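You operate a simulated robot arm through the tools that you are given. There is no shell and no other tool. Be economical: measure what you need, move in short steps, check, and stop when the job is done.

Carry out the task below with a simulated robot arm. There is one attempt and no reset: what you move stays moved.

TASK
Put the 6 steel block from the top of the blue bench in the green tub and the 4 steel block on the blue mat. Take the brown hinge from the top of the blue bench and leave it on the grey pad card. Stack the jar that says "primer" from the top of the green bench on top of the jar that says "grease". Do these in any order. Set down upright: steel block.

The check looks at the end state, three seconds after you hand in, the way a careful person would. Anything else that was tipped, shoved, dropped, spilled or broken makes it a failure.

THE ROBOT
A 6-joint arm with a four-finger gripper on a trunk, on a base that drives. Base frame: it is fixed to the floor where the robot stands at the start and does not move with it; the origin is under the middle of the robot, x ahead of it, y to its left, z up; the surface under the hand at the start is at about z = 0.85. Readings come in m, degrees, newtons and seconds.
Its first joint turns from -166.0 to 166.0 degrees. Places, roughly: blue mat [0.6, -1.7, 0.9]; brown hinge [1, 1.25, 0.75]; green jar, red jar, white jar, yellow jar [-1.75, 1.5, 1]; grey pad card [1, 1.5, 0.75]. Payload 3.67 kg.
The TCP is the grasp point between the finger pads, 0.028 m short of the fingertips. In the tool frame z runs along the fingers and y along their closing line. Largest opening 0.112 m; the body of the gripper starts 0.073 m behind the TCP.
Orientation is that of the tool frame in the base frame, as [roll, pitch, yaw] about the fixed x, y, z axes, in that order (R = Rz(yaw) Ry(pitch) Rx(roll)). With the fingers straight down and closing along the base's y, the tool's x points along the base's -x, its y along +y and its z along -z.

THE INTERFACE
- The arm moves only by the tool servo_tool. Its argument "plan" is text: rows parted by semicolons, each of 6 numbers parted by spaces: the shift along the tool's x, y, z in m, then the turn, a rotation vector about the tool's x, y, z in degrees. In form: x y z rx ry rz; .... A call has 1 to 12 rows; each row is the pose to reach, as a shift and turn from the pose commanded when the call began, along the tool's axes at that moment. "claw" is the opening in per cent of the stroke, from 0 (shut) to 100 (fully open), set as the call begins (left out, the last holds). A row lasts 0.2 s, in which the tool goes at most 0.05 m and 8.6 degrees; a call with a longer step from one row to the next is refused whole, and so is a gripper value outside its range. A pose out of reach is approached as far as the arm can. The call stops where the force on the tool passes 40 N (or 10 N more than at its start, if that is more) or the arm is blocked; 0.2 s more then pass. The fingers move at their own pace and stop on an object; they squeeze with about 42 N. The grip force told is the motor's: it shows also when the fingers shut on nothing. Time passes only in rows, and 0.2 s behind the last, so rows that repeat a pose let the fingers close. It gives the time, the measured TCP pose, the force on the tool (base axes), the opening and the grip force at its end, in the units of the frame above (readings bear some noise), with the torque about the TCP (base axes, N m) and any sound that the robot's microphone picked up.
- Cameras (640 x 400 px; columns grow to the right, rows downward): "scene" is now at [0.1066, 0.2057, 1.3539]; the picture's right is [0.01, -1.00, 0.00], its down [-0.39, -0.01, -0.92] and it looks along [0.92, 0.01, -0.39] (base axes); focal length 283 px, centre (320, 200). "wrist" rides on the gripper at [0.06, -0.018, -0.104] in the tool frame; the picture's right is [0.29, 0.96, 0.00], its down [-0.80, 0.24, -0.55] and it looks along [-0.53, 0.16, 0.83] (tool axes); focal length 234 px, centre (320, 200). There is no depth. A picture from a camera that has moved, and an enlarged one, comes with that camera's place and axes in the base frame and with its lens. The place of the scene camera against the robot may be out by one fixed shift of up to 0.018 m in any direction.
- grab_frame(camera): a new picture of that camera. It takes no simulated time.
- steer(legs): drives the robot by 1 to 6 legs, each [ahead, left, turn to the left] in m, m and degrees, along the robot's own axes; the way and the turn of a leg run together, so that a leg with both is an arc; at most 1.5 m and 180 degrees a leg. The arm and the cameras ride along, it lands a little off, and it stops where it bumps. It gives what a move gives.
- turn_head(pan, tilt): turns the head with the scene camera to pan (to the left, within 143 degrees either way) and tilt (down, from -29 to 69), counted from straight ahead of the robot. It gives what a move gives.
- close_up(camera, box): a new picture of the part [left, top, right, bottom] of that camera's present view, enlarged. It takes no simulated time.
- close_job(): hands the job in; it is judged then, once.

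Go step by step. Nothing tells you exact positions but the pictures and the camera data: compare them with the known pose of the tool, close in by small moves and look again before you grip or let go. The budget is 165 turns and 108 pictures, counting those below and the enlarged ones. Unless the task says otherwise, let go and move clear before handing in.

The tools are called as name(argument=value, ...) on one line, values as JSON. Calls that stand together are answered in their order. servo_tool: Moves the arm, as the interface text tells. Its arguments: {"type":"object","properties":{"plan":{"type":"string"},"claw":{"type":"number"}},"required":["plan"]} The other tools are called the same way: steer (legs) drives the base; turn_head (pan, tilt) turns the head that bears the scene camera; grab_frame (camera) takes a picture; close_up (camera, box) takes an enlarged picture of a part of a camera's view; close_job () hands the job in.

At the start:

```text
t: 0.0
tool_pos: [0.5069, 0.1889, 1.176]
tcp_rot: [180.0, 0.0, -180.0]
contact_force: [-0.6, -0.5, -0.5]
ft_torque: [-0.01, -0.01, 0.01]
gripper_width: 0.1121
gripper_force: 0.1
robot x, y, heading: [-0.002, 0.0022, -0.0]
head pan, tilt: [0.8, 22.7]
```

scene: 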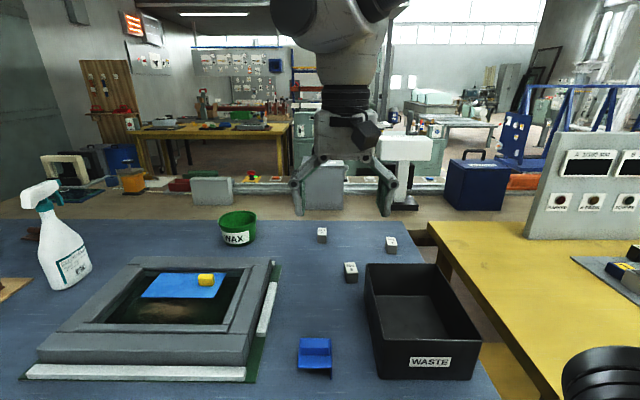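
wrist: 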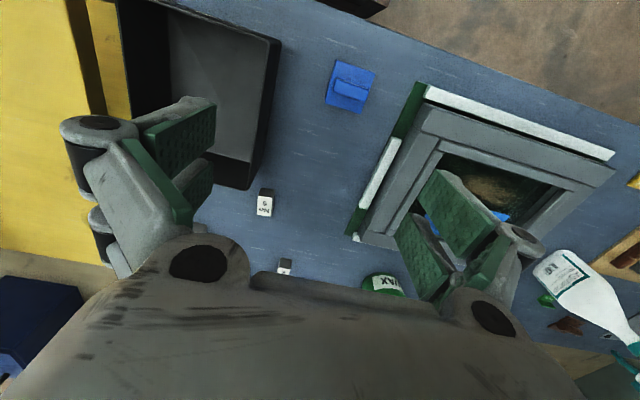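

I see a blue bench ahead with three small steel blocks, a black WASTE tub, a green WAX tub and other items. I look closer at the blocks and to the sides.

close_up(camera="scene", box=[200, 200, 440, 350])

turn_head(pan=60, tilt=25)

grab_frame(camera="scene")

```text
2.67 times, centred on (320, 275) of scene
camera zoom: at [0.1066, 0.2057, 1.3539], right [0.01, -1.0, 0.0], down [-0.39, -0.01, -0.92], along [0.92, 0.01, -0.39], focal length 754 px, centre (320, 0)
```

zoom: 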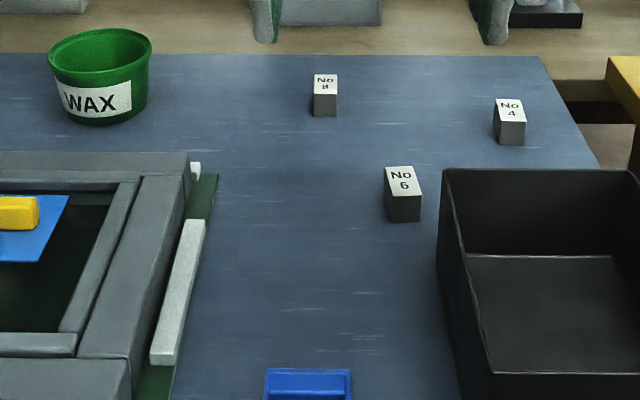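

```text
t: 1.3
tool_pos: [0.5068, 0.188, 1.1757]
tcp_rot: [180.0, 0.0, -179.9]
contact_force: [-0.7, -0.4, 1.2]
ft_torque: [0.03, -0.01, 0.01]
gripper_width: 0.1118
gripper_force: 0.0
robot x, y, heading: [0.0035, -0.0002, 0.0]
head pan, tilt: [60.0, 25.0]
```

```text
104 pictures are left
camera scene: at [0.06, 0.2841, 1.3502], right [0.87, -0.5, 0.0], down [-0.21, -0.37, -0.91], along [0.45, 0.78, -0.42], focal length 283 px, centre (320, 200)
```

scene: 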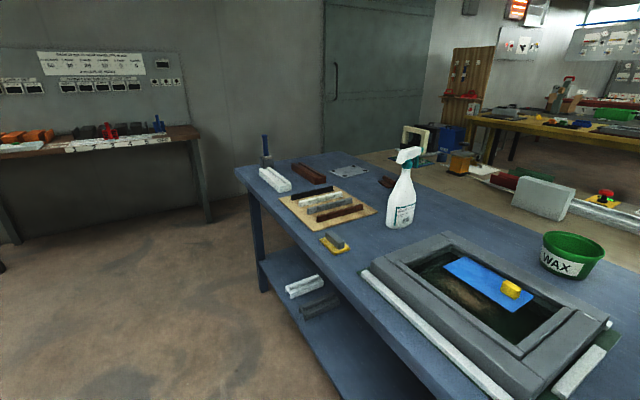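

The green WAX tub is the target tub; the hinge and grey card sit at the far left of the blue bench. I look closer there, then around to the other sides.

close_up(camera="scene", box=[230, 130, 440, 260])

turn_head(pan=-70, tilt=25)

grab_frame(camera="scene")

turn_head(pan=135, tilt=15)

grab_frame(camera="scene")

```text
3.05 times, centred on (335, 195) of scene
camera zoom: at [0.06, 0.2841, 1.3502], right [0.87, -0.5, 0.0], down [-0.21, -0.37, -0.91], along [0.45, 0.78, -0.42], focal length 861 px, centre (274, 215)
```

zoom: 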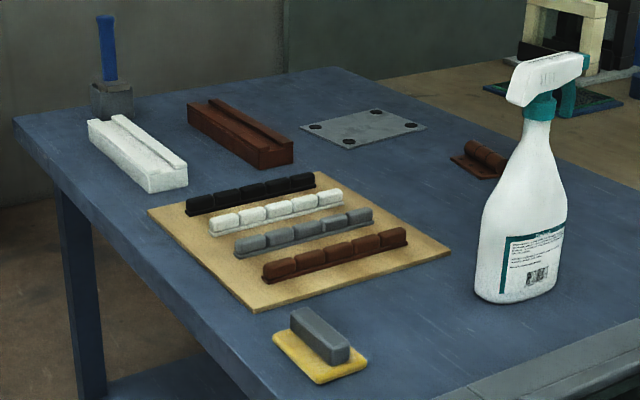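

```text
t: 3.4
tool_pos: [0.5063, 0.1879, 1.176]
tcp_rot: [-180.0, 0.0, -180.0]
contact_force: [0.2, 0.3, -0.3]
ft_torque: [0.0, -0.01, -0.03]
gripper_width: 0.1121
gripper_force: 0.0
robot x, y, heading: [-0.0019, 0.0016, -0.2]
head pan, tilt: [-70.0, 25.0]
```

```text
102 pictures are left
camera scene: at [0.0455, 0.1177, 1.3502], right [-0.94, -0.34, 0.0], down [-0.14, 0.4, -0.91], along [0.31, -0.85, -0.42], focal length 283 px, centre (320, 200)
```

scene: 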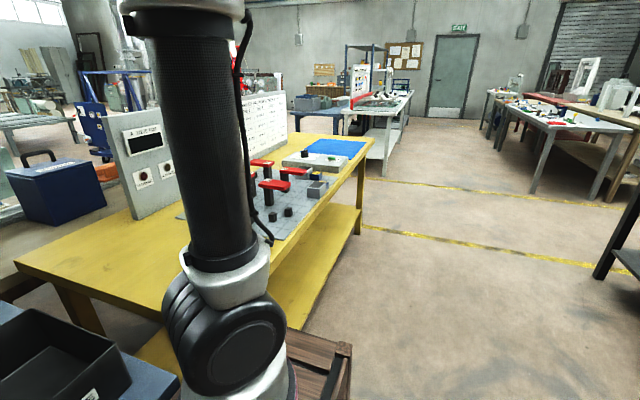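

```text
t: 6.4
tool_pos: [0.5077, 0.1892, 1.1762]
tcp_rot: [-179.9, 0.0, 180.0]
contact_force: [0.7, 0.3, -0.9]
ft_torque: [-0.01, -0.01, -0.01]
gripper_width: 0.1119
gripper_force: 0.1
robot x, y, heading: [-0.0013, 0.0, -0.1]
head pan, tilt: [135.0, 15.0]
```

```text
101 pictures are left
camera scene: at [-0.0521, 0.2704, 1.3665], right [0.71, 0.71, 0.0], down [0.18, -0.18, -0.97], along [-0.68, 0.68, -0.26], focal length 283 px, centre (320, 200)
```

scene: 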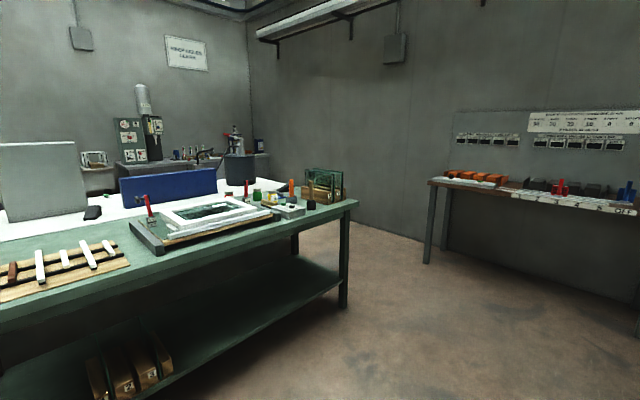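

Mat is on the far end of the yellow bench, the jars on the green bench behind me. First I shift left 0.3 m so blocks and the green tub are all in reach, with the head back on the front.

steer(legs=[[0, 0.3, 0]])

turn_head(pan=0, tilt=40)

grab_frame(camera="scene")

grab_frame(camera="wrist")

```text
t: 8.4
tool_pos: [0.5083, 0.4884, 1.1764]
tcp_rot: [-180.0, 0.0, 179.9]
contact_force: [0.4, -0.3, -0.5]
ft_torque: [0.02, 0.02, -0.03]
gripper_width: 0.1121
gripper_force: 0.2
robot x, y, heading: [0.0055, 0.2991, -0.1]
head pan, tilt: [135.0, 15.0]
```

```text
t: 10.6
tool_pos: [0.5086, 0.488, 1.1767]
tcp_rot: [180.0, -0.1, 179.9]
contact_force: [-1.4, -0.7, 0.8]
ft_torque: [-0.02, 0.02, 0.0]
gripper_width: 0.1119
gripper_force: 0.0
robot x, y, heading: [-0.0034, 0.2989, -0.1]
head pan, tilt: [0.0, 40.0]
```

```text
100 pictures are left
camera scene: at [0.0998, 0.5044, 1.3269], right [0.0, -1.0, 0.0], down [-0.64, 0.0, -0.77], along [0.77, 0.0, -0.64], focal length 283 px, centre (320, 200)
```

scene: 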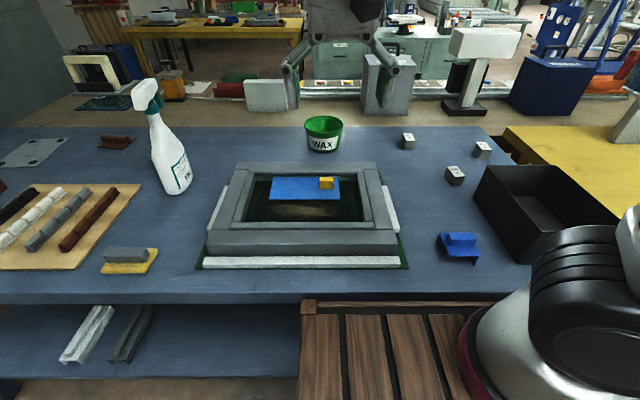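

```text
99 pictures are left
camera wrist: at [0.4481, 0.4695, 1.2813], right [-0.29, 0.96, 0.0], down [0.8, 0.24, 0.55], along [0.53, 0.16, -0.83], focal length 234 px, centre (320, 200)
```

wrist: 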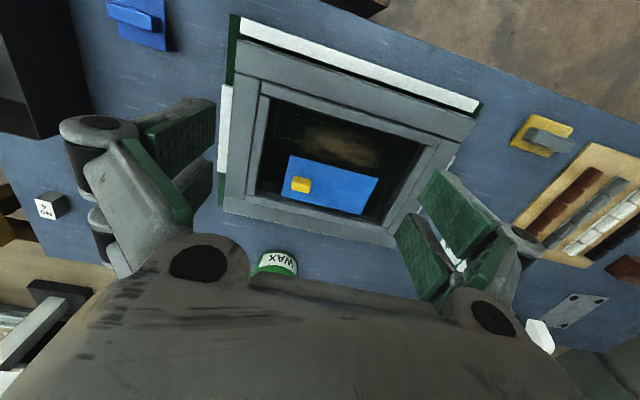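

Next I bring the hand over block No 6 at about (0.75, 0.14), staying at about z 1.1.

servo_tool(plan="-0.024 -0.035 0.008 0 0 0; -0.048 -0.07 0.016 0 0 0; -0.073 -0.104 0.024 0 0 0; -0.097 -0.139 0.032 0 0 0; -0.121 -0.174 0.04 0 0 0; -0.145 -0.209 0.048 0 0 0; -0.169 -0.244 0.056 0 0 0; -0.194 -0.278 0.064 0 0 0; -0.218 -0.313 0.072 0 0 0; -0.242 -0.348 0.08 0 0 0; -0.242 -0.348 0.08 0 0 0", claw=100)

grab_frame(camera="wrist")

grab_frame(camera="scene")

```text
t: 13.0
tool_pos: [0.7512, 0.1395, 1.0948]
tcp_rot: [-179.9, 0.0, 179.9]
contact_force: [0.0, 0.0, -0.4]
ft_torque: [-0.04, 0.0, -0.02]
gripper_width: 0.1119
gripper_force: 0.0
robot x, y, heading: [0.0036, 0.3038, -0.1]
head pan, tilt: [0.0, 40.0]
```

```text
98 pictures are left
camera wrist: at [0.6914, 0.121, 1.2001], right [-0.29, 0.96, 0.0], down [0.8, 0.24, 0.55], along [0.53, 0.16, -0.83], focal length 234 px, centre (320, 200)
```

wrist: 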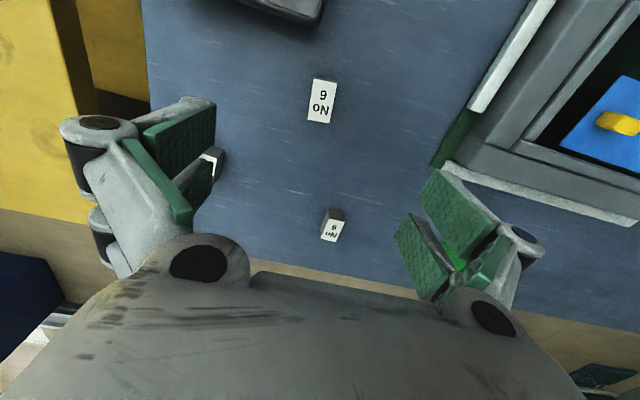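

```text
97 pictures are left
camera scene: at [0.0997, 0.5043, 1.3269], right [0.0, -1.0, 0.0], down [-0.64, 0.0, -0.77], along [0.77, 0.0, -0.64], focal length 283 px, centre (320, 200)
```

scene: 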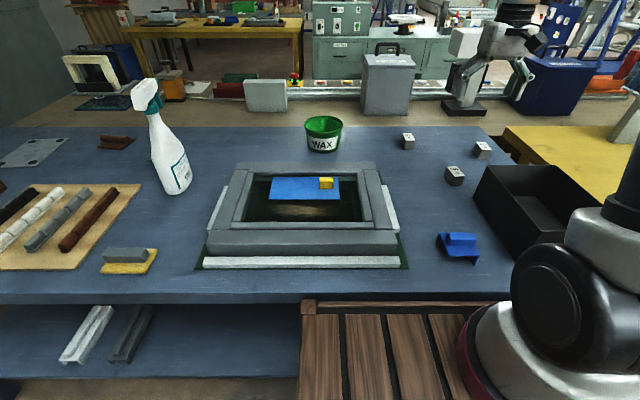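

Block 6 is at about (0.747, 0.141), 0.033 × 0.05 m, turned by about +6°. I turn the tool with it and go down in two steps.

servo_tool(plan="0.004 0.001 0.04 0 0 -6; 0.004 0.001 0.08 0 0 -6; 0.004 0.001 0.12 0 0 -6; 0.004 0.001 0.13 0 0 -6", claw=75)

grab_frame(camera="wrist")

close_up(camera="scene", box=[360, 60, 600, 210])

```text
t: 14.0
tool_pos: [0.7456, 0.1409, 0.9671]
tcp_rot: [-179.9, 0.0, -174.1]
contact_force: [-0.8, -0.8, 0.0]
ft_torque: [0.02, -0.01, 0.03]
gripper_width: 0.0839
gripper_force: 0.1
robot x, y, heading: [-0.0044, 0.3026, 0.1]
head pan, tilt: [0.0, 40.0]
```

```text
96 pictures are left
camera wrist: at [0.6879, 0.1162, 1.0718], right [-0.39, 0.92, 0.0], down [0.77, 0.32, 0.55], along [0.51, 0.21, -0.83], focal length 234 px, centre (320, 200)
```

wrist: 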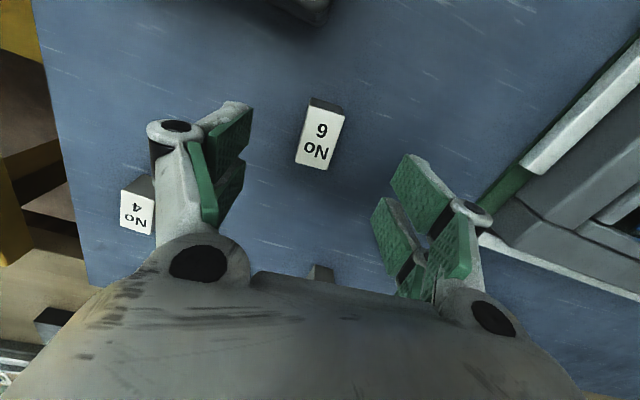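

```text
2.67 times, centred on (480, 135) of scene
camera zoom: at [0.0997, 0.5043, 1.3269], right [0.0, -1.0, 0.0], down [-0.64, 0.0, -0.77], along [0.77, 0.0, -0.64], focal length 754 px, centre (-107, 373)
```

zoom: 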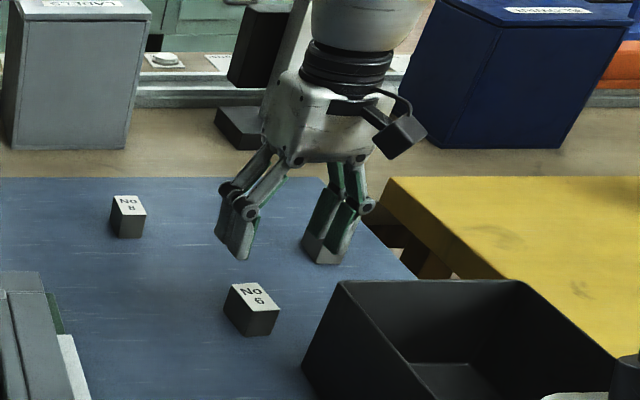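

Measurements agree, so I turn 3° more, go down to z≈0.884 and close.

servo_tool(plan="-0.002 0 0.03 0 0 -3; -0.002 0 0.06 0 0 -3; -0.002 0 0.083 0 0 -3; -0.002 0 0.083 0 0 -3", claw=75)

servo_tool(plan="0 0 0 0 0 0; 0 0 0 0 0 0; 0 0 0 0 0 0; 0 0 0 0 0 0", claw=0)

grab_frame(camera="wrist")

```text
t: 15.0
tool_pos: [0.7466, 0.1425, 0.8827]
tcp_rot: [-180.0, 0.0, -171.1]
contact_force: [-1.8, 0.5, 0.6]
ft_torque: [-0.04, 0.0, 0.0]
gripper_width: 0.0838
gripper_force: 0.0
robot x, y, heading: [0.0009, 0.3011, -0.1]
head pan, tilt: [0.0, 40.0]
```

```text
t: 16.0
tool_pos: [0.7468, 0.1413, 0.8827]
tcp_rot: [180.0, 0.0, -171.1]
contact_force: [0.4, -0.1, 0.5]
ft_torque: [0.03, 0.04, 0.0]
gripper_width: 0.0295
gripper_force: 41.6
robot x, y, heading: [-0.0014, 0.3017, -0.0]
head pan, tilt: [0.0, 40.0]
```

```text
94 pictures are left
camera wrist: at [0.6909, 0.1144, 0.9873], right [-0.43, 0.9, 0.0], down [0.75, 0.36, 0.55], along [0.5, 0.24, -0.83], focal length 234 px, centre (320, 200)
```

wrist: 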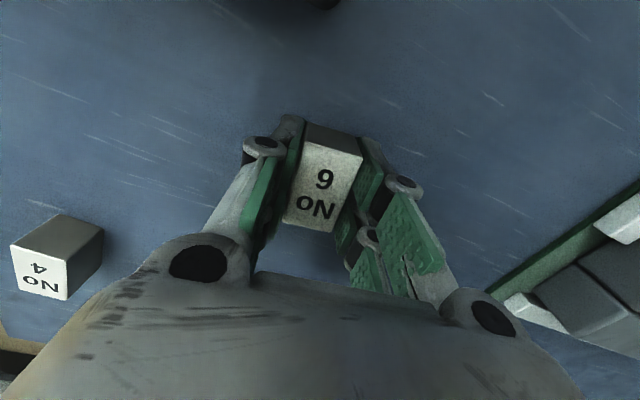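

Block 6 is gripped (0.0295 m wide). I lift it and carry it towards the tub at about (0.95, 0.505), then look.

servo_tool(plan="0 0 -0.045 0 0 0; 0 0 -0.09 0 0 0; 0 0 -0.135 0 0 0; 0 0 -0.18 0 0 0; 0 0 -0.22 0 0 0")

servo_tool(plan="-0.021 0.033 0 0 0 0.9; -0.041 0.066 0 0 0 1.8; -0.062 0.099 0 0 0 2.7; -0.083 0.132 0 0 0 3.6; -0.103 0.166 0 0 0 4.5; -0.124 0.199 0 0 0 5.4; -0.145 0.232 0 0 0 6.3; -0.166 0.265 0 0 0 7.2; -0.186 0.298 0 0 0 8.1; -0.207 0.331 0 0 0 9; -0.207 0.331 0 0 0 9")

grab_frame(camera="wrist")

grab_frame(camera="scene")

```text
t: 17.2
tool_pos: [0.7468, 0.1404, 1.1048]
tcp_rot: [-179.9, -0.1, -171.1]
contact_force: [0.1, 0.1, -1.2]
ft_torque: [0.01, 0.06, 0.0]
gripper_width: 0.0296
gripper_force: 41.5
robot x, y, heading: [-0.0002, 0.2989, -0.3]
head pan, tilt: [0.0, 40.0]
```

```text
t: 19.6
tool_pos: [0.901, 0.5033, 1.1031]
tcp_rot: [180.0, 0.0, 179.9]
contact_force: [0.3, 0.0, -1.8]
ft_torque: [-0.01, 0.02, -0.01]
gripper_width: 0.0296
gripper_force: 41.9
robot x, y, heading: [0.001, 0.2981, -0.3]
head pan, tilt: [0.0, 40.0]
```

```text
93 pictures are left
camera wrist: at [0.8413, 0.4842, 1.2075], right [-0.29, 0.96, 0.0], down [0.8, 0.24, 0.55], along [0.53, 0.16, -0.83], focal length 234 px, centre (320, 200)
```

wrist: 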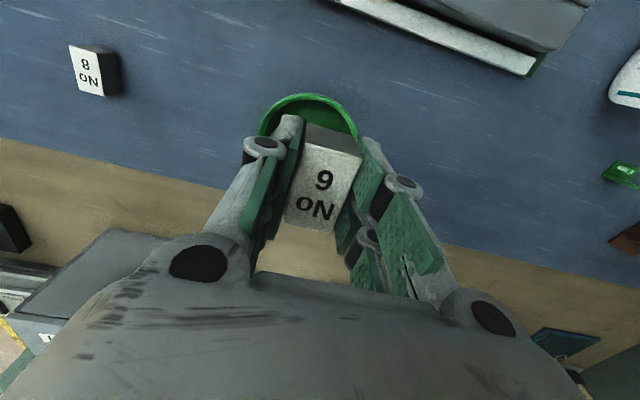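

```text
92 pictures are left
camera scene: at [0.0998, 0.5044, 1.3269], right [0.0, -1.0, 0.0], down [-0.64, 0.0, -0.77], along [0.77, 0.0, -0.64], focal length 283 px, centre (320, 200)
```

scene: 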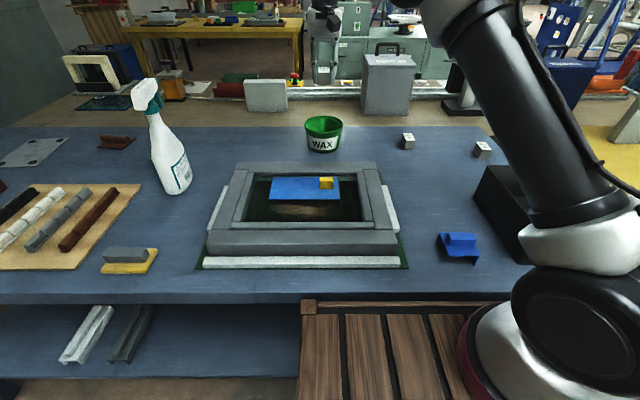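

Tub centre comes out at (0.950, 0.503), rim z≈0.915. I move over it and lower the block to just inside the rim.

servo_tool(plan="-0.025 0 0 0 0 0; -0.049 0 0 0 0 0; -0.049 0 0.045 0 0 0; -0.049 0 0.09 0 0 0; -0.049 0 0.13 0 0 0; -0.049 0 0.16 0 0 0; -0.049 0 0.16 0 0 0")

grab_frame(camera="wrist")

close_up(camera="scene", box=[240, 50, 400, 170])

```text
t: 21.2
tool_pos: [0.9495, 0.5013, 0.9414]
tcp_rot: [-180.0, 0.0, 180.0]
contact_force: [0.2, -0.2, -2.3]
ft_torque: [-0.01, 0.05, 0.04]
gripper_width: 0.0298
gripper_force: 42.3
robot x, y, heading: [0.0023, 0.3043, -0.1]
head pan, tilt: [0.0, 40.0]
```

```text
91 pictures are left
camera wrist: at [0.8888, 0.4823, 1.0464], right [-0.29, 0.96, 0.0], down [0.8, 0.24, 0.55], along [0.53, 0.16, -0.83], focal length 234 px, centre (320, 200)
```

wrist: 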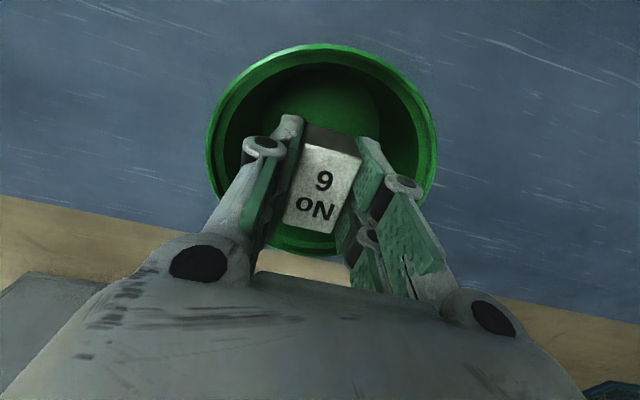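

```text
3.33 times, centred on (320, 110) of scene
camera zoom: at [0.0999, 0.5044, 1.3269], right [0.0, -1.0, 0.0], down [-0.64, 0.0, -0.77], along [0.77, 0.0, -0.64], focal length 942 px, centre (320, 500)
```

zoom: 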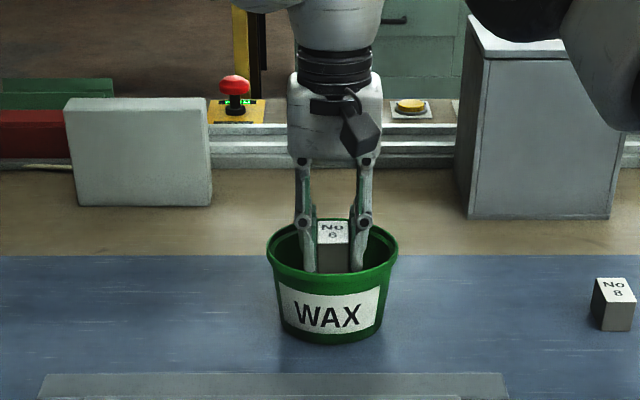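

The block is centred inside the rim. Lowering gently to the floor of the tub.

servo_tool(plan="0 0.003 0.025 0 0 0; 0 0.003 0.045 0 0 0; 0 0.003 0.05 0 0 0; 0 0.003 0.053 0 0 0; 0 0.003 0.056 0 0 0; 0 0.003 0.056 0 0 0")

```text
t: 22.6
tool_pos: [0.9488, 0.504, 0.8875]
tcp_rot: [179.9, 0.0, 179.9]
contact_force: [0.6, -1.3, 4.0]
ft_torque: [0.05, 0.04, -0.04]
gripper_width: 0.0298
gripper_force: 41.6
robot x, y, heading: [0.0029, 0.3032, -0.0]
head pan, tilt: [0.0, 40.0]
```

The force turned up by 6 N, so the block touches the tub floor. I release with a narrow opening and rise.

servo_tool(plan="0 0 0 0 0 0; 0 0 0 0 0 0; 0 0 0 0 0 0", claw=42)

servo_tool(plan="0 0 -0.02 0 0 0; 0 0 -0.06 0 0 0; 0 0 -0.105 0 0 0; 0 0 -0.15 0 0 0; 0 0 -0.19 0 0 0; 0 0 -0.21 0 0 0")

close_up(camera="wrist", box=[220, 50, 460, 200])

```text
t: 23.4
tool_pos: [0.949, 0.5041, 0.8863]
tcp_rot: [180.0, 0.0, 179.9]
contact_force: [-0.7, -0.1, -0.8]
ft_torque: [0.02, 0.06, 0.01]
gripper_width: 0.0451
gripper_force: 0.0
robot x, y, heading: [0.0015, 0.2995, -0.1]
head pan, tilt: [0.0, 40.0]
```

```text
t: 24.8
tool_pos: [0.9506, 0.5035, 1.0974]
tcp_rot: [-180.0, -0.1, 180.0]
contact_force: [0.8, -0.3, 0.9]
ft_torque: [-0.01, 0.02, -0.04]
gripper_width: 0.0471
gripper_force: 0.1
robot x, y, heading: [-0.0, 0.3003, -0.3]
head pan, tilt: [0.0, 40.0]
```

```text
2.67 times, centred on (340, 125) of wrist
camera zoom: at [0.8905, 0.4846, 1.2031], right [-0.29, 0.96, 0.0], down [0.8, 0.24, 0.55], along [0.53, 0.16, -0.83], focal length 624 px, centre (267, 400)
```

zoom: 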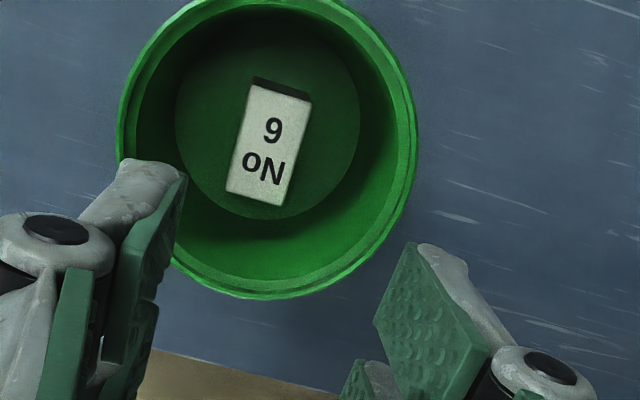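

Block 6 stands upright in the tub. Next the hinge at about (0.956, 1.21): I raise the hand above the spray bottle, then drive left about 1 m.

servo_tool(plan="0.02 0 -0.04 0 0 0; 0.05 0 -0.08 0 0 0; 0.08 0 -0.12 0 0 0; 0.11 0 -0.16 0 0 0; 0.15 0 -0.18 0 0 0; 0.19 0 -0.19 0 0 0; 0.19 0 -0.19 0 0 0", claw=100)

steer(legs=[[0, 1.0, 0]])

grab_frame(camera="scene")

grab_frame(camera="wrist")

```text
t: 26.4
tool_pos: [0.7597, 0.5012, 1.2898]
tcp_rot: [180.0, 0.0, 180.0]
contact_force: [0.4, 0.2, -0.9]
ft_torque: [0.0, -0.01, 0.02]
gripper_width: 0.1119
gripper_force: 0.1
robot x, y, heading: [-0.0011, 0.3031, -0.3]
head pan, tilt: [0.0, 40.0]
```

```text
t: 31.7
tool_pos: [0.7549, 1.5352, 1.2892]
tcp_rot: [180.0, -0.1, -179.6]
contact_force: [-0.9, -0.4, -0.1]
ft_torque: [0.01, -0.02, -0.01]
gripper_width: 0.1118
gripper_force: 0.1
robot x, y, heading: [-0.0028, 1.3243, 0.4]
head pan, tilt: [0.0, 40.0]
```

```text
88 pictures are left
camera scene: at [0.0954, 1.5319, 1.3269], right [0.01, -1.0, 0.0], down [-0.64, 0.0, -0.77], along [0.77, 0.01, -0.64], focal length 283 px, centre (320, 200)
```

scene: 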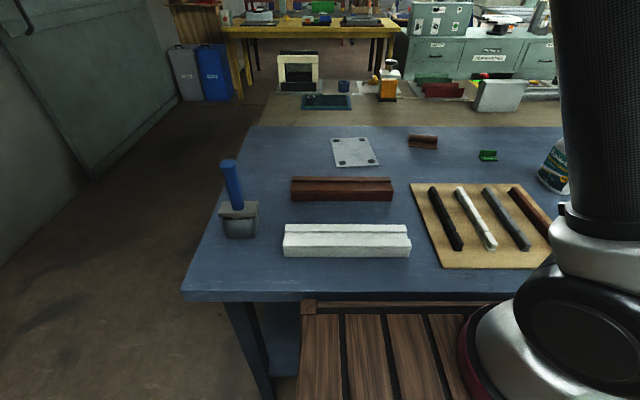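

```text
87 pictures are left
camera wrist: at [0.6958, 1.5161, 1.3942], right [-0.29, 0.96, 0.0], down [0.8, 0.25, 0.55], along [0.53, 0.16, -0.83], focal length 234 px, centre (320, 200)
```

wrist: 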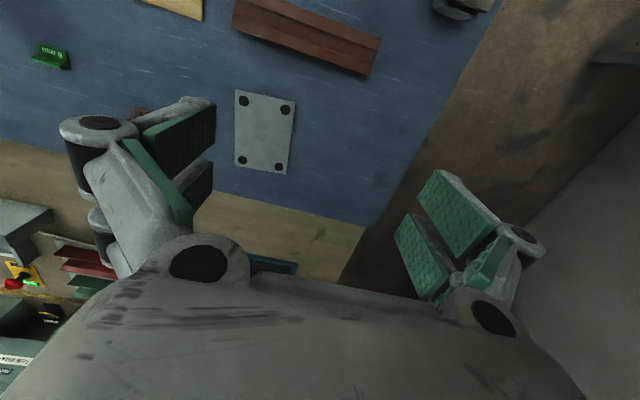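

The grey card with four black pads is ahead, the brown hinge right of it. I take an enlarged view for shape.

close_up(camera="scene", box=[310, 110, 510, 210])

servo_tool(plan="-0.02 -0.04 0.02 0 0 0; -0.04 -0.08 0.04 0 0 0; -0.06 -0.12 0.06 0 0 0; -0.08 -0.16 0.08 0 0 0; -0.1 -0.2 0.1 0 0 0; -0.12 -0.24 0.12 0 0 0; -0.14 -0.28 0.14 0 0 0; -0.16 -0.315 0.16 0 0 0; -0.18 -0.315 0.2 0 0 0; -0.18 -0.315 0.2 0 0 0")

grab_frame(camera="wrist")

```text
3.20 times, centred on (410, 160) of scene
camera zoom: at [0.0954, 1.5319, 1.3269], right [0.01, -1.0, 0.0], down [-0.64, 0.0, -0.77], along [0.77, 0.01, -0.64], focal length 904 px, centre (32, 328)
```

zoom: 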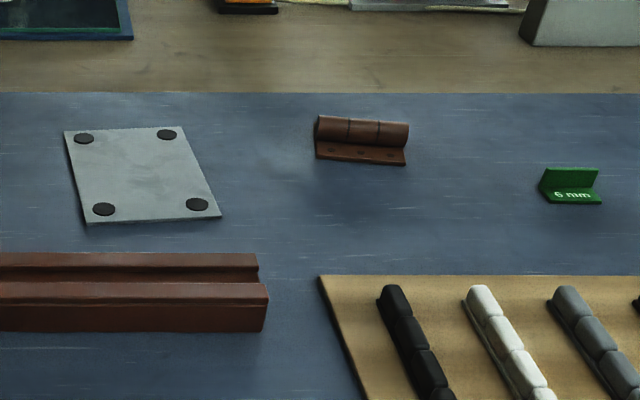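

```text
t: 33.9
tool_pos: [0.9378, 1.2196, 1.0878]
tcp_rot: [180.0, 0.0, -179.6]
contact_force: [-0.5, -0.4, 0.7]
ft_torque: [0.01, -0.01, -0.02]
gripper_width: 0.1122
gripper_force: 0.0
robot x, y, heading: [0.0014, 1.3269, 0.3]
head pan, tilt: [0.0, 40.0]
```

```text
85 pictures are left
camera wrist: at [0.8786, 1.2014, 1.1924], right [-0.29, 0.96, 0.0], down [0.8, 0.25, 0.55], along [0.53, 0.16, -0.83], focal length 234 px, centre (320, 200)
```

wrist: 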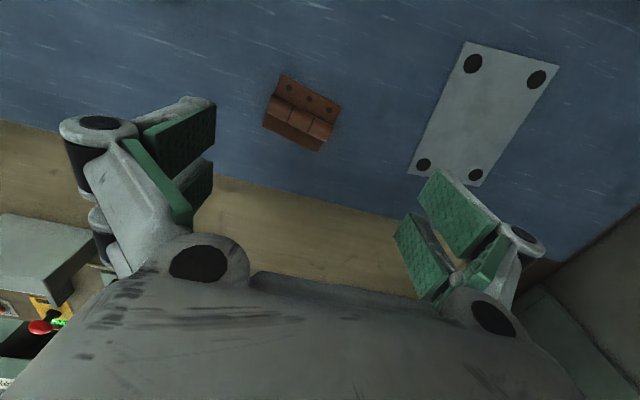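

The hinge lies with its barrel roughly along y (turned about 9°), 0.089 m long, centre about (0.965, 1.198). I'll grip it end to end; first closer with the tool turned.

servo_tool(plan="-0.014 -0.011 0.03 0 0 5; -0.027 -0.022 0.06 0 0 9; -0.027 -0.022 0.1 0 0 9; -0.027 -0.022 0.118 0 0 9; -0.027 -0.022 0.118 0 0 9")

grab_frame(camera="wrist")

close_up(camera="scene", box=[340, 60, 500, 180])

```text
t: 35.1
tool_pos: [0.9665, 1.1983, 0.9698]
tcp_rot: [-180.0, 0.0, 171.4]
contact_force: [0.1, 0.0, -0.3]
ft_torque: [-0.02, -0.03, 0.02]
gripper_width: 0.1119
gripper_force: 0.0
robot x, y, heading: [-0.0013, 1.326, 0.4]
head pan, tilt: [0.0, 40.0]
```

```text
84 pictures are left
camera wrist: at [0.9046, 1.1883, 1.0737], right [-0.14, 0.99, 0.0], down [0.82, 0.12, 0.55], along [0.55, 0.08, -0.83], focal length 234 px, centre (320, 200)
```

wrist: 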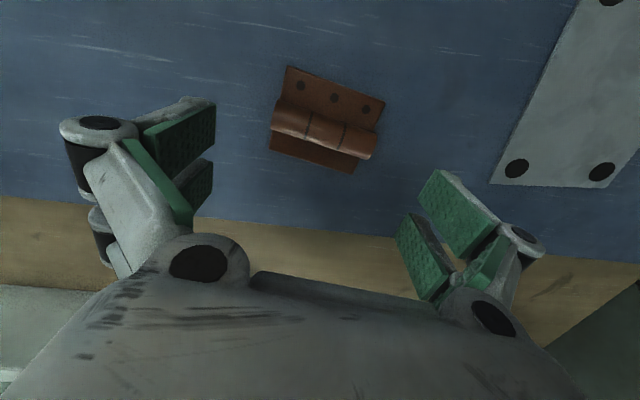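

```text
3.33 times, centred on (420, 120) of scene
camera zoom: at [0.0954, 1.5318, 1.3269], right [0.01, -1.0, 0.0], down [-0.64, 0.0, -0.77], along [0.77, 0.01, -0.64], focal length 942 px, centre (-13, 467)
```

zoom: 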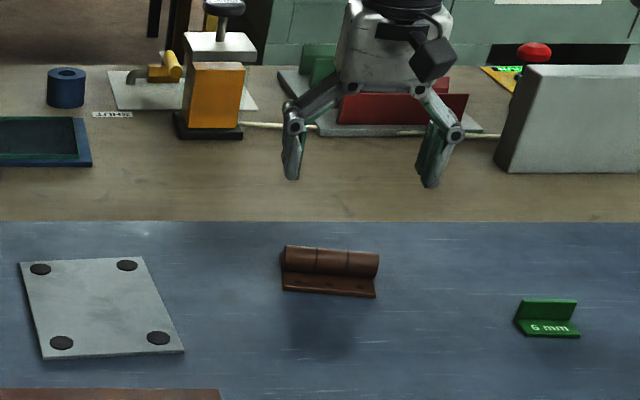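

Hinge centre refines to (0.966, 1.203), with 2° more turn needed. I go down to just above it and check the fingers straddle it.

servo_tool(plan="0.001 0.005 0.03 0 0 2.2; 0.001 0.005 0.055 0 0 2.2; 0.001 0.005 0.055 0 0 2.2")

grab_frame(camera="wrist")

close_up(camera="scene", box=[360, 80, 480, 170])

```text
t: 35.9
tool_pos: [0.9658, 1.2037, 0.9148]
tcp_rot: [-180.0, 0.0, 169.2]
contact_force: [-0.3, -0.3, 0.0]
ft_torque: [-0.01, 0.0, 0.0]
gripper_width: 0.112
gripper_force: 0.0
robot x, y, heading: [0.0008, 1.3292, 0.4]
head pan, tilt: [0.0, 40.0]
```

```text
82 pictures are left
camera wrist: at [0.9029, 1.1967, 1.0195], right [-0.1, 0.99, 0.0], down [0.83, 0.09, 0.55], along [0.55, 0.06, -0.83], focal length 234 px, centre (320, 200)
```

wrist: 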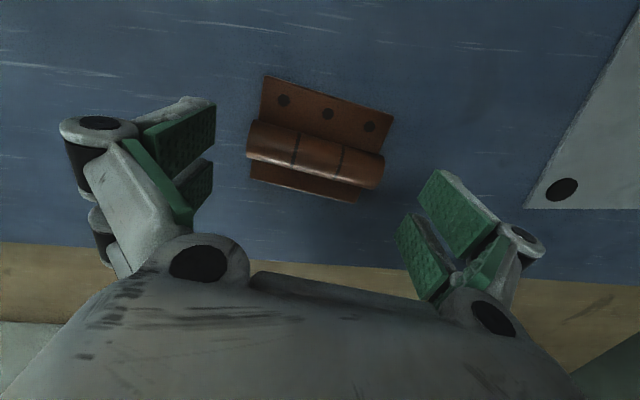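

```text
4.44 times, centred on (420, 125) of scene
camera zoom: at [0.0954, 1.5318, 1.3269], right [0.01, -1.0, 0.0], down [-0.64, 0.0, -0.77], along [0.77, 0.01, -0.64], focal length 1256 px, centre (-124, 533)
```

zoom: 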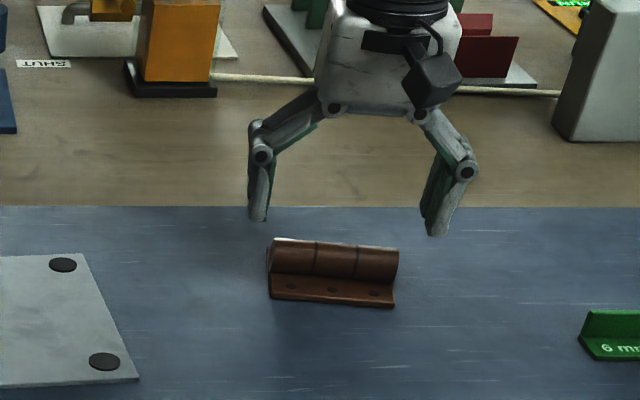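

Fingers straddle it with about 1 cm each side. Going down to z≈0.883 with a 2 mm correction, then closing.

servo_tool(plan="0 -0.002 0.012 0 0 0; 0 -0.002 0.022 0 0 0; 0 -0.002 0.032 0 0 0; 0 -0.002 0.032 0 0 0")

grab_frame(camera="wrist")

```text
t: 36.9
tool_pos: [0.9634, 1.2032, 0.8837]
tcp_rot: [180.0, 0.0, 169.2]
contact_force: [-0.4, 0.7, -0.5]
ft_torque: [0.04, 0.01, -0.03]
gripper_width: 0.1117
gripper_force: 0.1
robot x, y, heading: [-0.0026, 1.3295, 0.4]
head pan, tilt: [0.0, 40.0]
```

```text
80 pictures are left
camera wrist: at [0.902, 1.1947, 0.9883], right [-0.1, 0.99, 0.0], down [0.83, 0.09, 0.55], along [0.55, 0.06, -0.83], focal length 234 px, centre (320, 200)
```

wrist: 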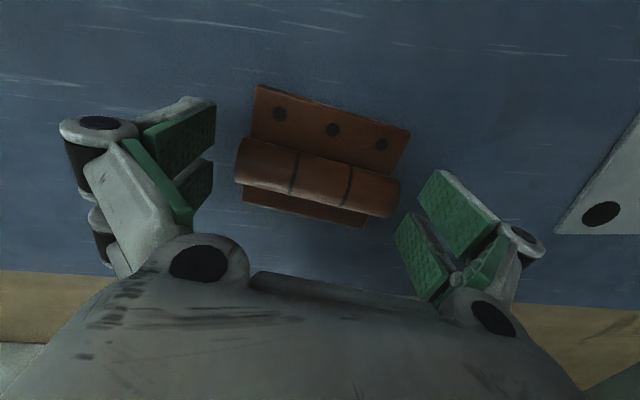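

The TCP is in line with the barrel. Closing.

servo_tool(plan="0 0 0 0 0 0; 0 0 0 0 0 0; 0 0 0 0 0 0; 0 0 0 0 0 0", claw=0)

servo_tool(plan="0 0 -0.02 0 0 0; 0 0 -0.05 0 0 0; 0 0 -0.08 0 0 0; 0 0 -0.1 0 0 0")

grab_frame(camera="wrist")

close_up(camera="scene", box=[320, 50, 520, 175])

```text
t: 37.5
tool_pos: [0.9698, 1.2011, 0.8977]
tcp_rot: [179.9, 1.6, 169.3]
contact_force: [-1.4, 1.8, 61.8]
ft_torque: [0.07, 0.07, 0.06]
gripper_width: 0.0819
gripper_force: 42.1
robot x, y, heading: [-0.0012, 1.3251, 0.6]
head pan, tilt: [0.0, 40.0]
stopped in row 2: the force on the tool passed its limit at 43 N (the readings are from after the stop); the commanded pose is now the measured one
```

```text
t: 38.5
tool_pos: [0.9655, 1.2021, 0.9882]
tcp_rot: [179.9, 0.5, 169.3]
contact_force: [-0.3, -0.9, -2.6]
ft_torque: [0.01, 0.03, 0.0]
gripper_width: 0.006
gripper_force: 39.8
robot x, y, heading: [0.0024, 1.3273, 0.5]
head pan, tilt: [0.0, 40.0]
```

```text
79 pictures are left
camera wrist: at [0.9022, 1.1944, 1.0928], right [-0.1, 0.99, 0.0], down [0.82, 0.09, 0.56], along [0.56, 0.06, -0.83], focal length 234 px, centre (320, 200)
```

wrist: 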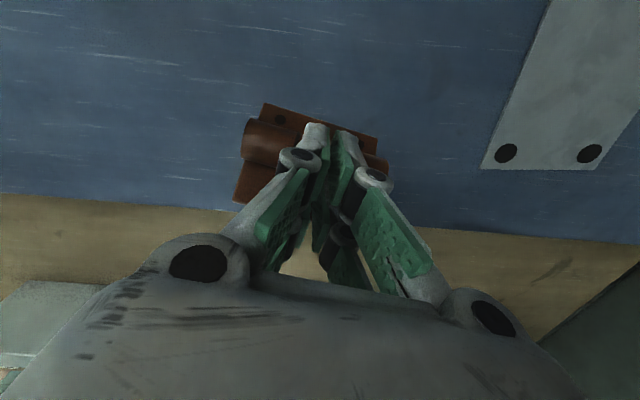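

```text
3.20 times, centred on (420, 112) of scene
camera zoom: at [0.0957, 1.5318, 1.3269], right [0.01, -1.0, 0.0], down [-0.64, 0.0, -0.77], along [0.77, 0.01, -0.64], focal length 904 px, centre (0, 480)
```

zoom: 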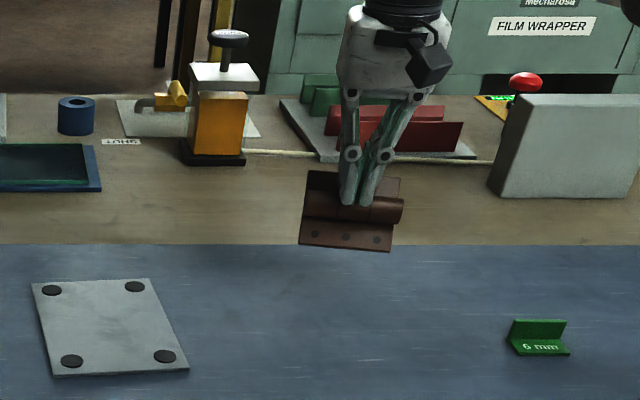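

The fingers hit something while closing and ended nearly shut, yet the hinge seems lifted with them. I need a closer look at how it's held.

close_up(camera="wrist", box=[200, 80, 440, 230])

close_up(camera="scene", box=[400, 80, 464, 130])

```text
2.67 times, centred on (320, 155) of wrist
camera zoom: at [0.9022, 1.1944, 1.0928], right [-0.1, 0.99, 0.0], down [0.82, 0.09, 0.56], along [0.56, 0.06, -0.83], focal length 624 px, centre (320, 320)
```

zoom: 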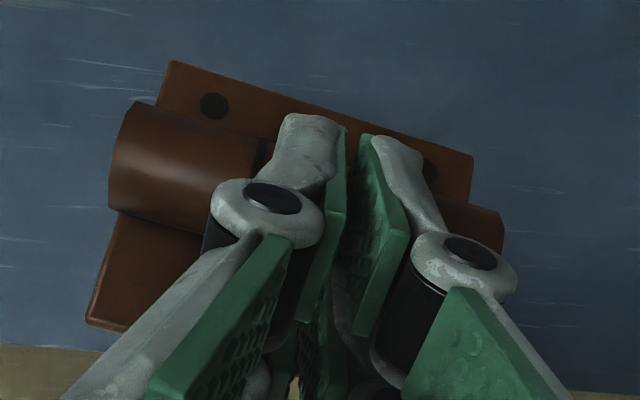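

```text
8.00 times, centred on (432, 105) of scene
camera zoom: at [0.0957, 1.5318, 1.3269], right [0.01, -1.0, 0.0], down [-0.64, 0.0, -0.77], along [0.77, 0.01, -0.64], focal length 2261 px, centre (-576, 960)
```

zoom: 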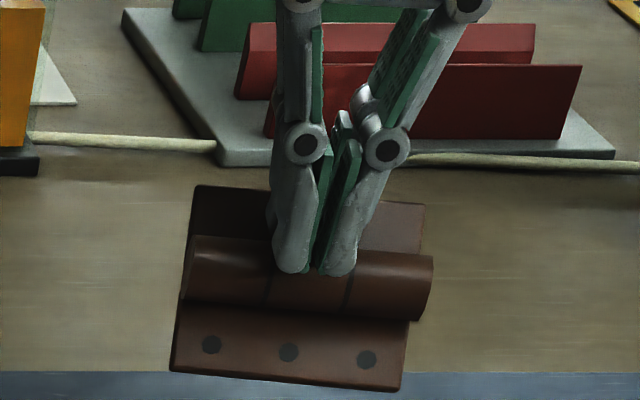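

The hinge is level and seems to be held centrally. The fingertips swing lower as they close, so I'll allow for that next time. I carry it slowly and low to the card centre at about (0.90, 1.442).

servo_tool(plan="0.011 0.022 0 0 0 0; 0.022 0.045 0 0 0 0; 0.033 0.067 0 0 0 0; 0.044 0.09 0 0 0 0; 0.055 0.112 0 0 0 0; 0.066 0.134 0 0 0 0; 0.077 0.157 0 0 0 0; 0.088 0.179 0 0 0 0; 0.099 0.202 0 0 0 0; 0.1096 0.224 0 0 0 0; 0.1096 0.224 0 0 0 0")

grab_frame(camera="wrist")

close_up(camera="scene", box=[280, 70, 440, 190])

```text
t: 40.9
tool_pos: [0.8999, 1.4416, 0.9886]
tcp_rot: [-180.0, 0.6, 169.3]
contact_force: [-1.2, -0.3, -0.9]
ft_torque: [-0.01, 0.0, -0.03]
gripper_width: 0.0062
gripper_force: 35.1
robot x, y, heading: [-0.0005, 1.3254, 0.2]
head pan, tilt: [0.0, 40.0]
```

```text
75 pictures are left
camera wrist: at [0.8361, 1.4349, 1.0926], right [-0.1, 0.99, 0.0], down [0.82, 0.09, 0.56], along [0.56, 0.06, -0.83], focal length 234 px, centre (320, 200)
```

wrist: 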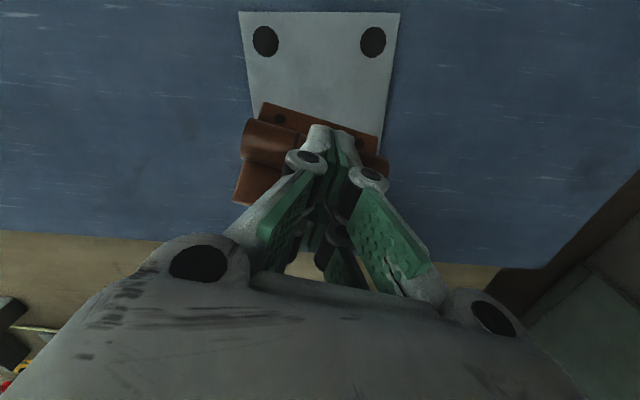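

```text
3.33 times, centred on (360, 130) of scene
camera zoom: at [0.0955, 1.5319, 1.3269], right [0.01, -1.0, 0.0], down [-0.64, 0.0, -0.77], along [0.77, 0.01, -0.64], focal length 942 px, centre (187, 433)
```

zoom: 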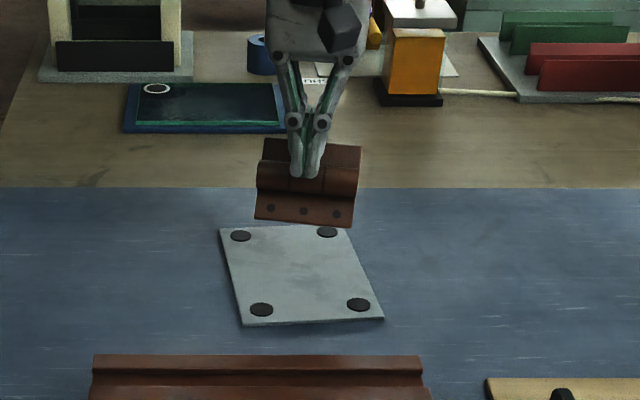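

Still held and above the card. I lower in stages watching the force.

servo_tool(plan="-0.004 0 0.015 0 0 0; -0.004 0 0.03 0 0 0; -0.004 0 0.045 0 0 0")

close_up(camera="scene", box=[300, 80, 420, 180])

```text
t: 41.7
tool_pos: [0.9058, 1.4396, 0.9429]
tcp_rot: [180.0, 0.7, 169.3]
contact_force: [0.6, 0.1, -0.7]
ft_torque: [0.0, -0.01, -0.03]
gripper_width: 0.0059
gripper_force: 35.7
robot x, y, heading: [0.0015, 1.3237, 0.4]
head pan, tilt: [0.0, 40.0]
```

```text
4.00 times, centred on (360, 130) of scene
camera zoom: at [0.0953, 1.5319, 1.3269], right [0.01, -1.0, 0.0], down [-0.64, 0.0, -0.77], along [0.77, 0.01, -0.64], focal length 1131 px, centre (160, 480)
```

zoom: 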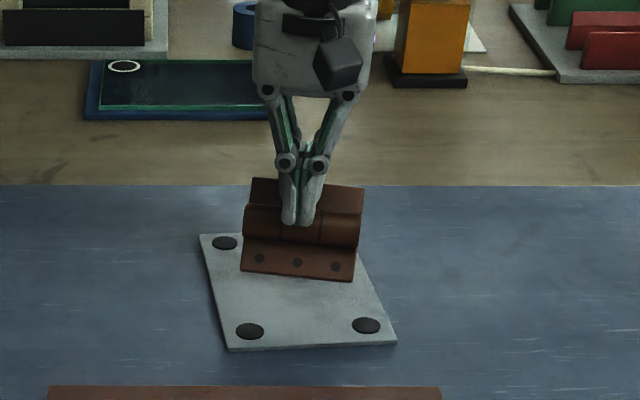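

The hinge's bottom is about 2.4 cm above the card. Lowering another 2 cm, then in millimetres.

servo_tool(plan="0 0 0.01 0 0 0; 0 0 0.016 0 0 0; 0 0 0.019 0 0 0; 0 0 0.019 0 0 0")

close_up(camera="scene", box=[300, 80, 420, 180])

```text
t: 42.7
tool_pos: [0.9058, 1.4406, 0.9255]
tcp_rot: [179.8, 0.8, 169.3]
contact_force: [7.4, -0.3, 21.0]
ft_torque: [-0.7, -0.03, 0.25]
gripper_width: 0.0059
gripper_force: 35.9
robot x, y, heading: [0.0007, 1.3237, 0.4]
head pan, tilt: [0.0, 40.0]
```

```text
4.00 times, centred on (360, 130) of scene
camera zoom: at [0.095, 1.5318, 1.327], right [0.01, -1.0, 0.0], down [-0.64, 0.0, -0.77], along [0.77, 0.01, -0.64], focal length 1131 px, centre (160, 480)
```

zoom: 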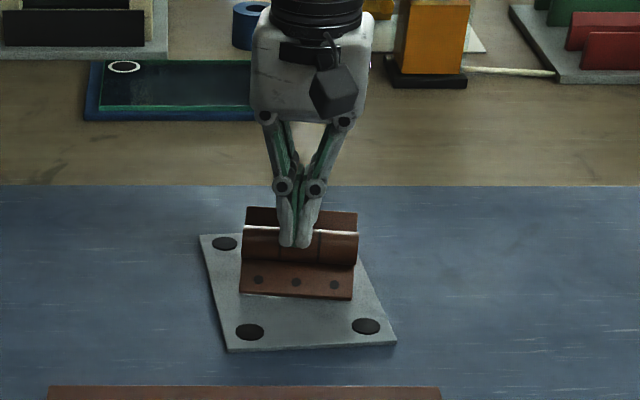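

Contact (21 N). I ease up 2 mm and open a little.

servo_tool(plan="0 0 -0.002 0 0 0; 0 0 -0.002 0 0 0; 0 0 -0.002 0 0 0")

servo_tool(plan="0 0 0 0 0 0; 0 0 0 0 0 0; 0 0 0 0 0 0", claw=25)

close_up(camera="scene", box=[300, 80, 420, 180])

```text
t: 43.5
tool_pos: [0.9048, 1.4412, 0.9243]
tcp_rot: [180.0, 0.5, 169.2]
contact_force: [-0.1, -0.5, 0.7]
ft_torque: [-0.08, 0.05, 0.0]
gripper_width: 0.0061
gripper_force: 35.1
robot x, y, heading: [-0.0013, 1.3241, 0.5]
head pan, tilt: [0.0, 40.0]
```

```text
t: 44.3
tool_pos: [0.9057, 1.4414, 0.926]
tcp_rot: [-180.0, 0.6, 169.3]
contact_force: [-0.5, -0.3, -0.6]
ft_torque: [-0.01, 0.0, -0.01]
gripper_width: 0.006
gripper_force: 0.1
robot x, y, heading: [-0.0012, 1.3271, 0.8]
head pan, tilt: [0.0, 40.0]
```

```text
4.00 times, centred on (360, 130) of scene
camera zoom: at [0.0954, 1.5319, 1.3269], right [0.01, -1.0, 0.0], down [-0.64, 0.0, -0.77], along [0.77, 0.01, -0.64], focal length 1131 px, centre (160, 480)
```

zoom: 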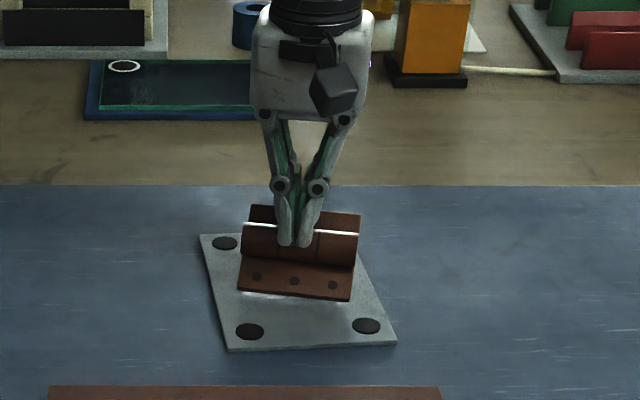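

The fingers did not open (still 6 mm). I command a wide opening and look again.

servo_tool(plan="0 0 0 0 0 0; 0 0 0 0 0 0; 0 0 0 0 0 0; 0 0 0 0 0 0", claw=100)

grab_frame(camera="wrist")

```text
t: 45.3
tool_pos: [0.9054, 1.4414, 0.9265]
tcp_rot: [179.9, 0.6, 169.3]
contact_force: [0.1, -0.1, -1.9]
ft_torque: [-0.01, -0.02, -0.01]
gripper_width: 0.0345
gripper_force: 0.1
robot x, y, heading: [-0.001, 1.3244, 0.4]
head pan, tilt: [0.0, 40.0]
```

```text
70 pictures are left
camera wrist: at [0.8418, 1.434, 1.0303], right [-0.1, 0.99, 0.0], down [0.82, 0.09, 0.56], along [0.56, 0.06, -0.83], focal length 234 px, centre (320, 200)
```

wrist: 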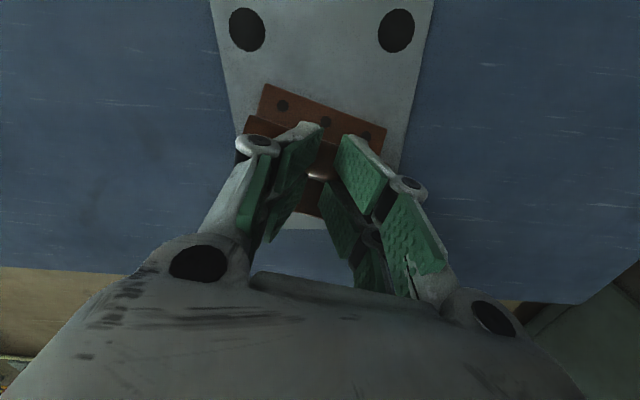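

Partly open now. I wait a bit more and check both views.

servo_tool(plan="0 0 0 0 0 0; 0 0 0 0 0 0; 0 0 0 0 0 0; 0 0 0 0 0 0", claw=100)

close_up(camera="wrist", box=[200, 80, 440, 230])

close_up(camera="scene", box=[300, 80, 420, 180])

```text
t: 46.3
tool_pos: [0.9053, 1.4422, 0.9258]
tcp_rot: [180.0, 0.6, 169.3]
contact_force: [0.0, -0.5, -0.1]
ft_torque: [0.0, -0.03, 0.05]
gripper_width: 0.112
gripper_force: 0.1
robot x, y, heading: [-0.0038, 1.3291, 0.1]
head pan, tilt: [0.0, 40.0]
```

```text
2.67 times, centred on (320, 155) of wrist
camera zoom: at [0.8417, 1.434, 1.0304], right [-0.1, 0.99, 0.0], down [0.82, 0.09, 0.56], along [0.56, 0.06, -0.83], focal length 624 px, centre (320, 320)
```

zoom: 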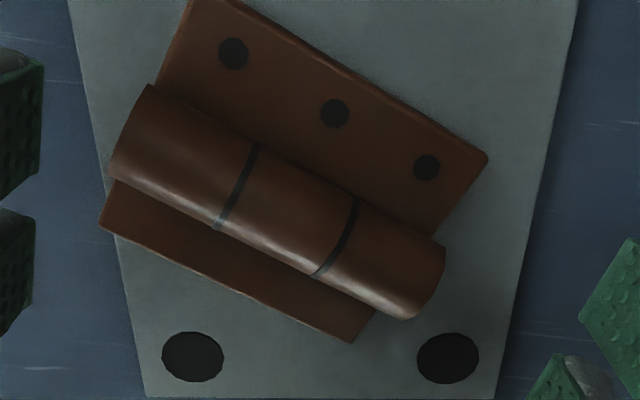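

```text
4.00 times, centred on (360, 130) of scene
camera zoom: at [0.0954, 1.5319, 1.3269], right [0.01, -1.0, 0.0], down [-0.64, 0.0, -0.77], along [0.77, 0.01, -0.64], focal length 1131 px, centre (160, 480)
```

zoom: 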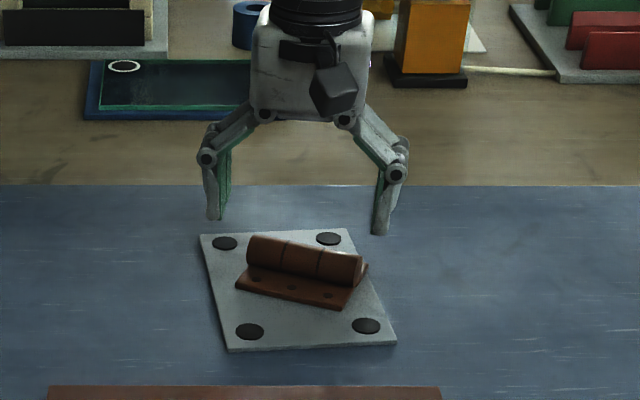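

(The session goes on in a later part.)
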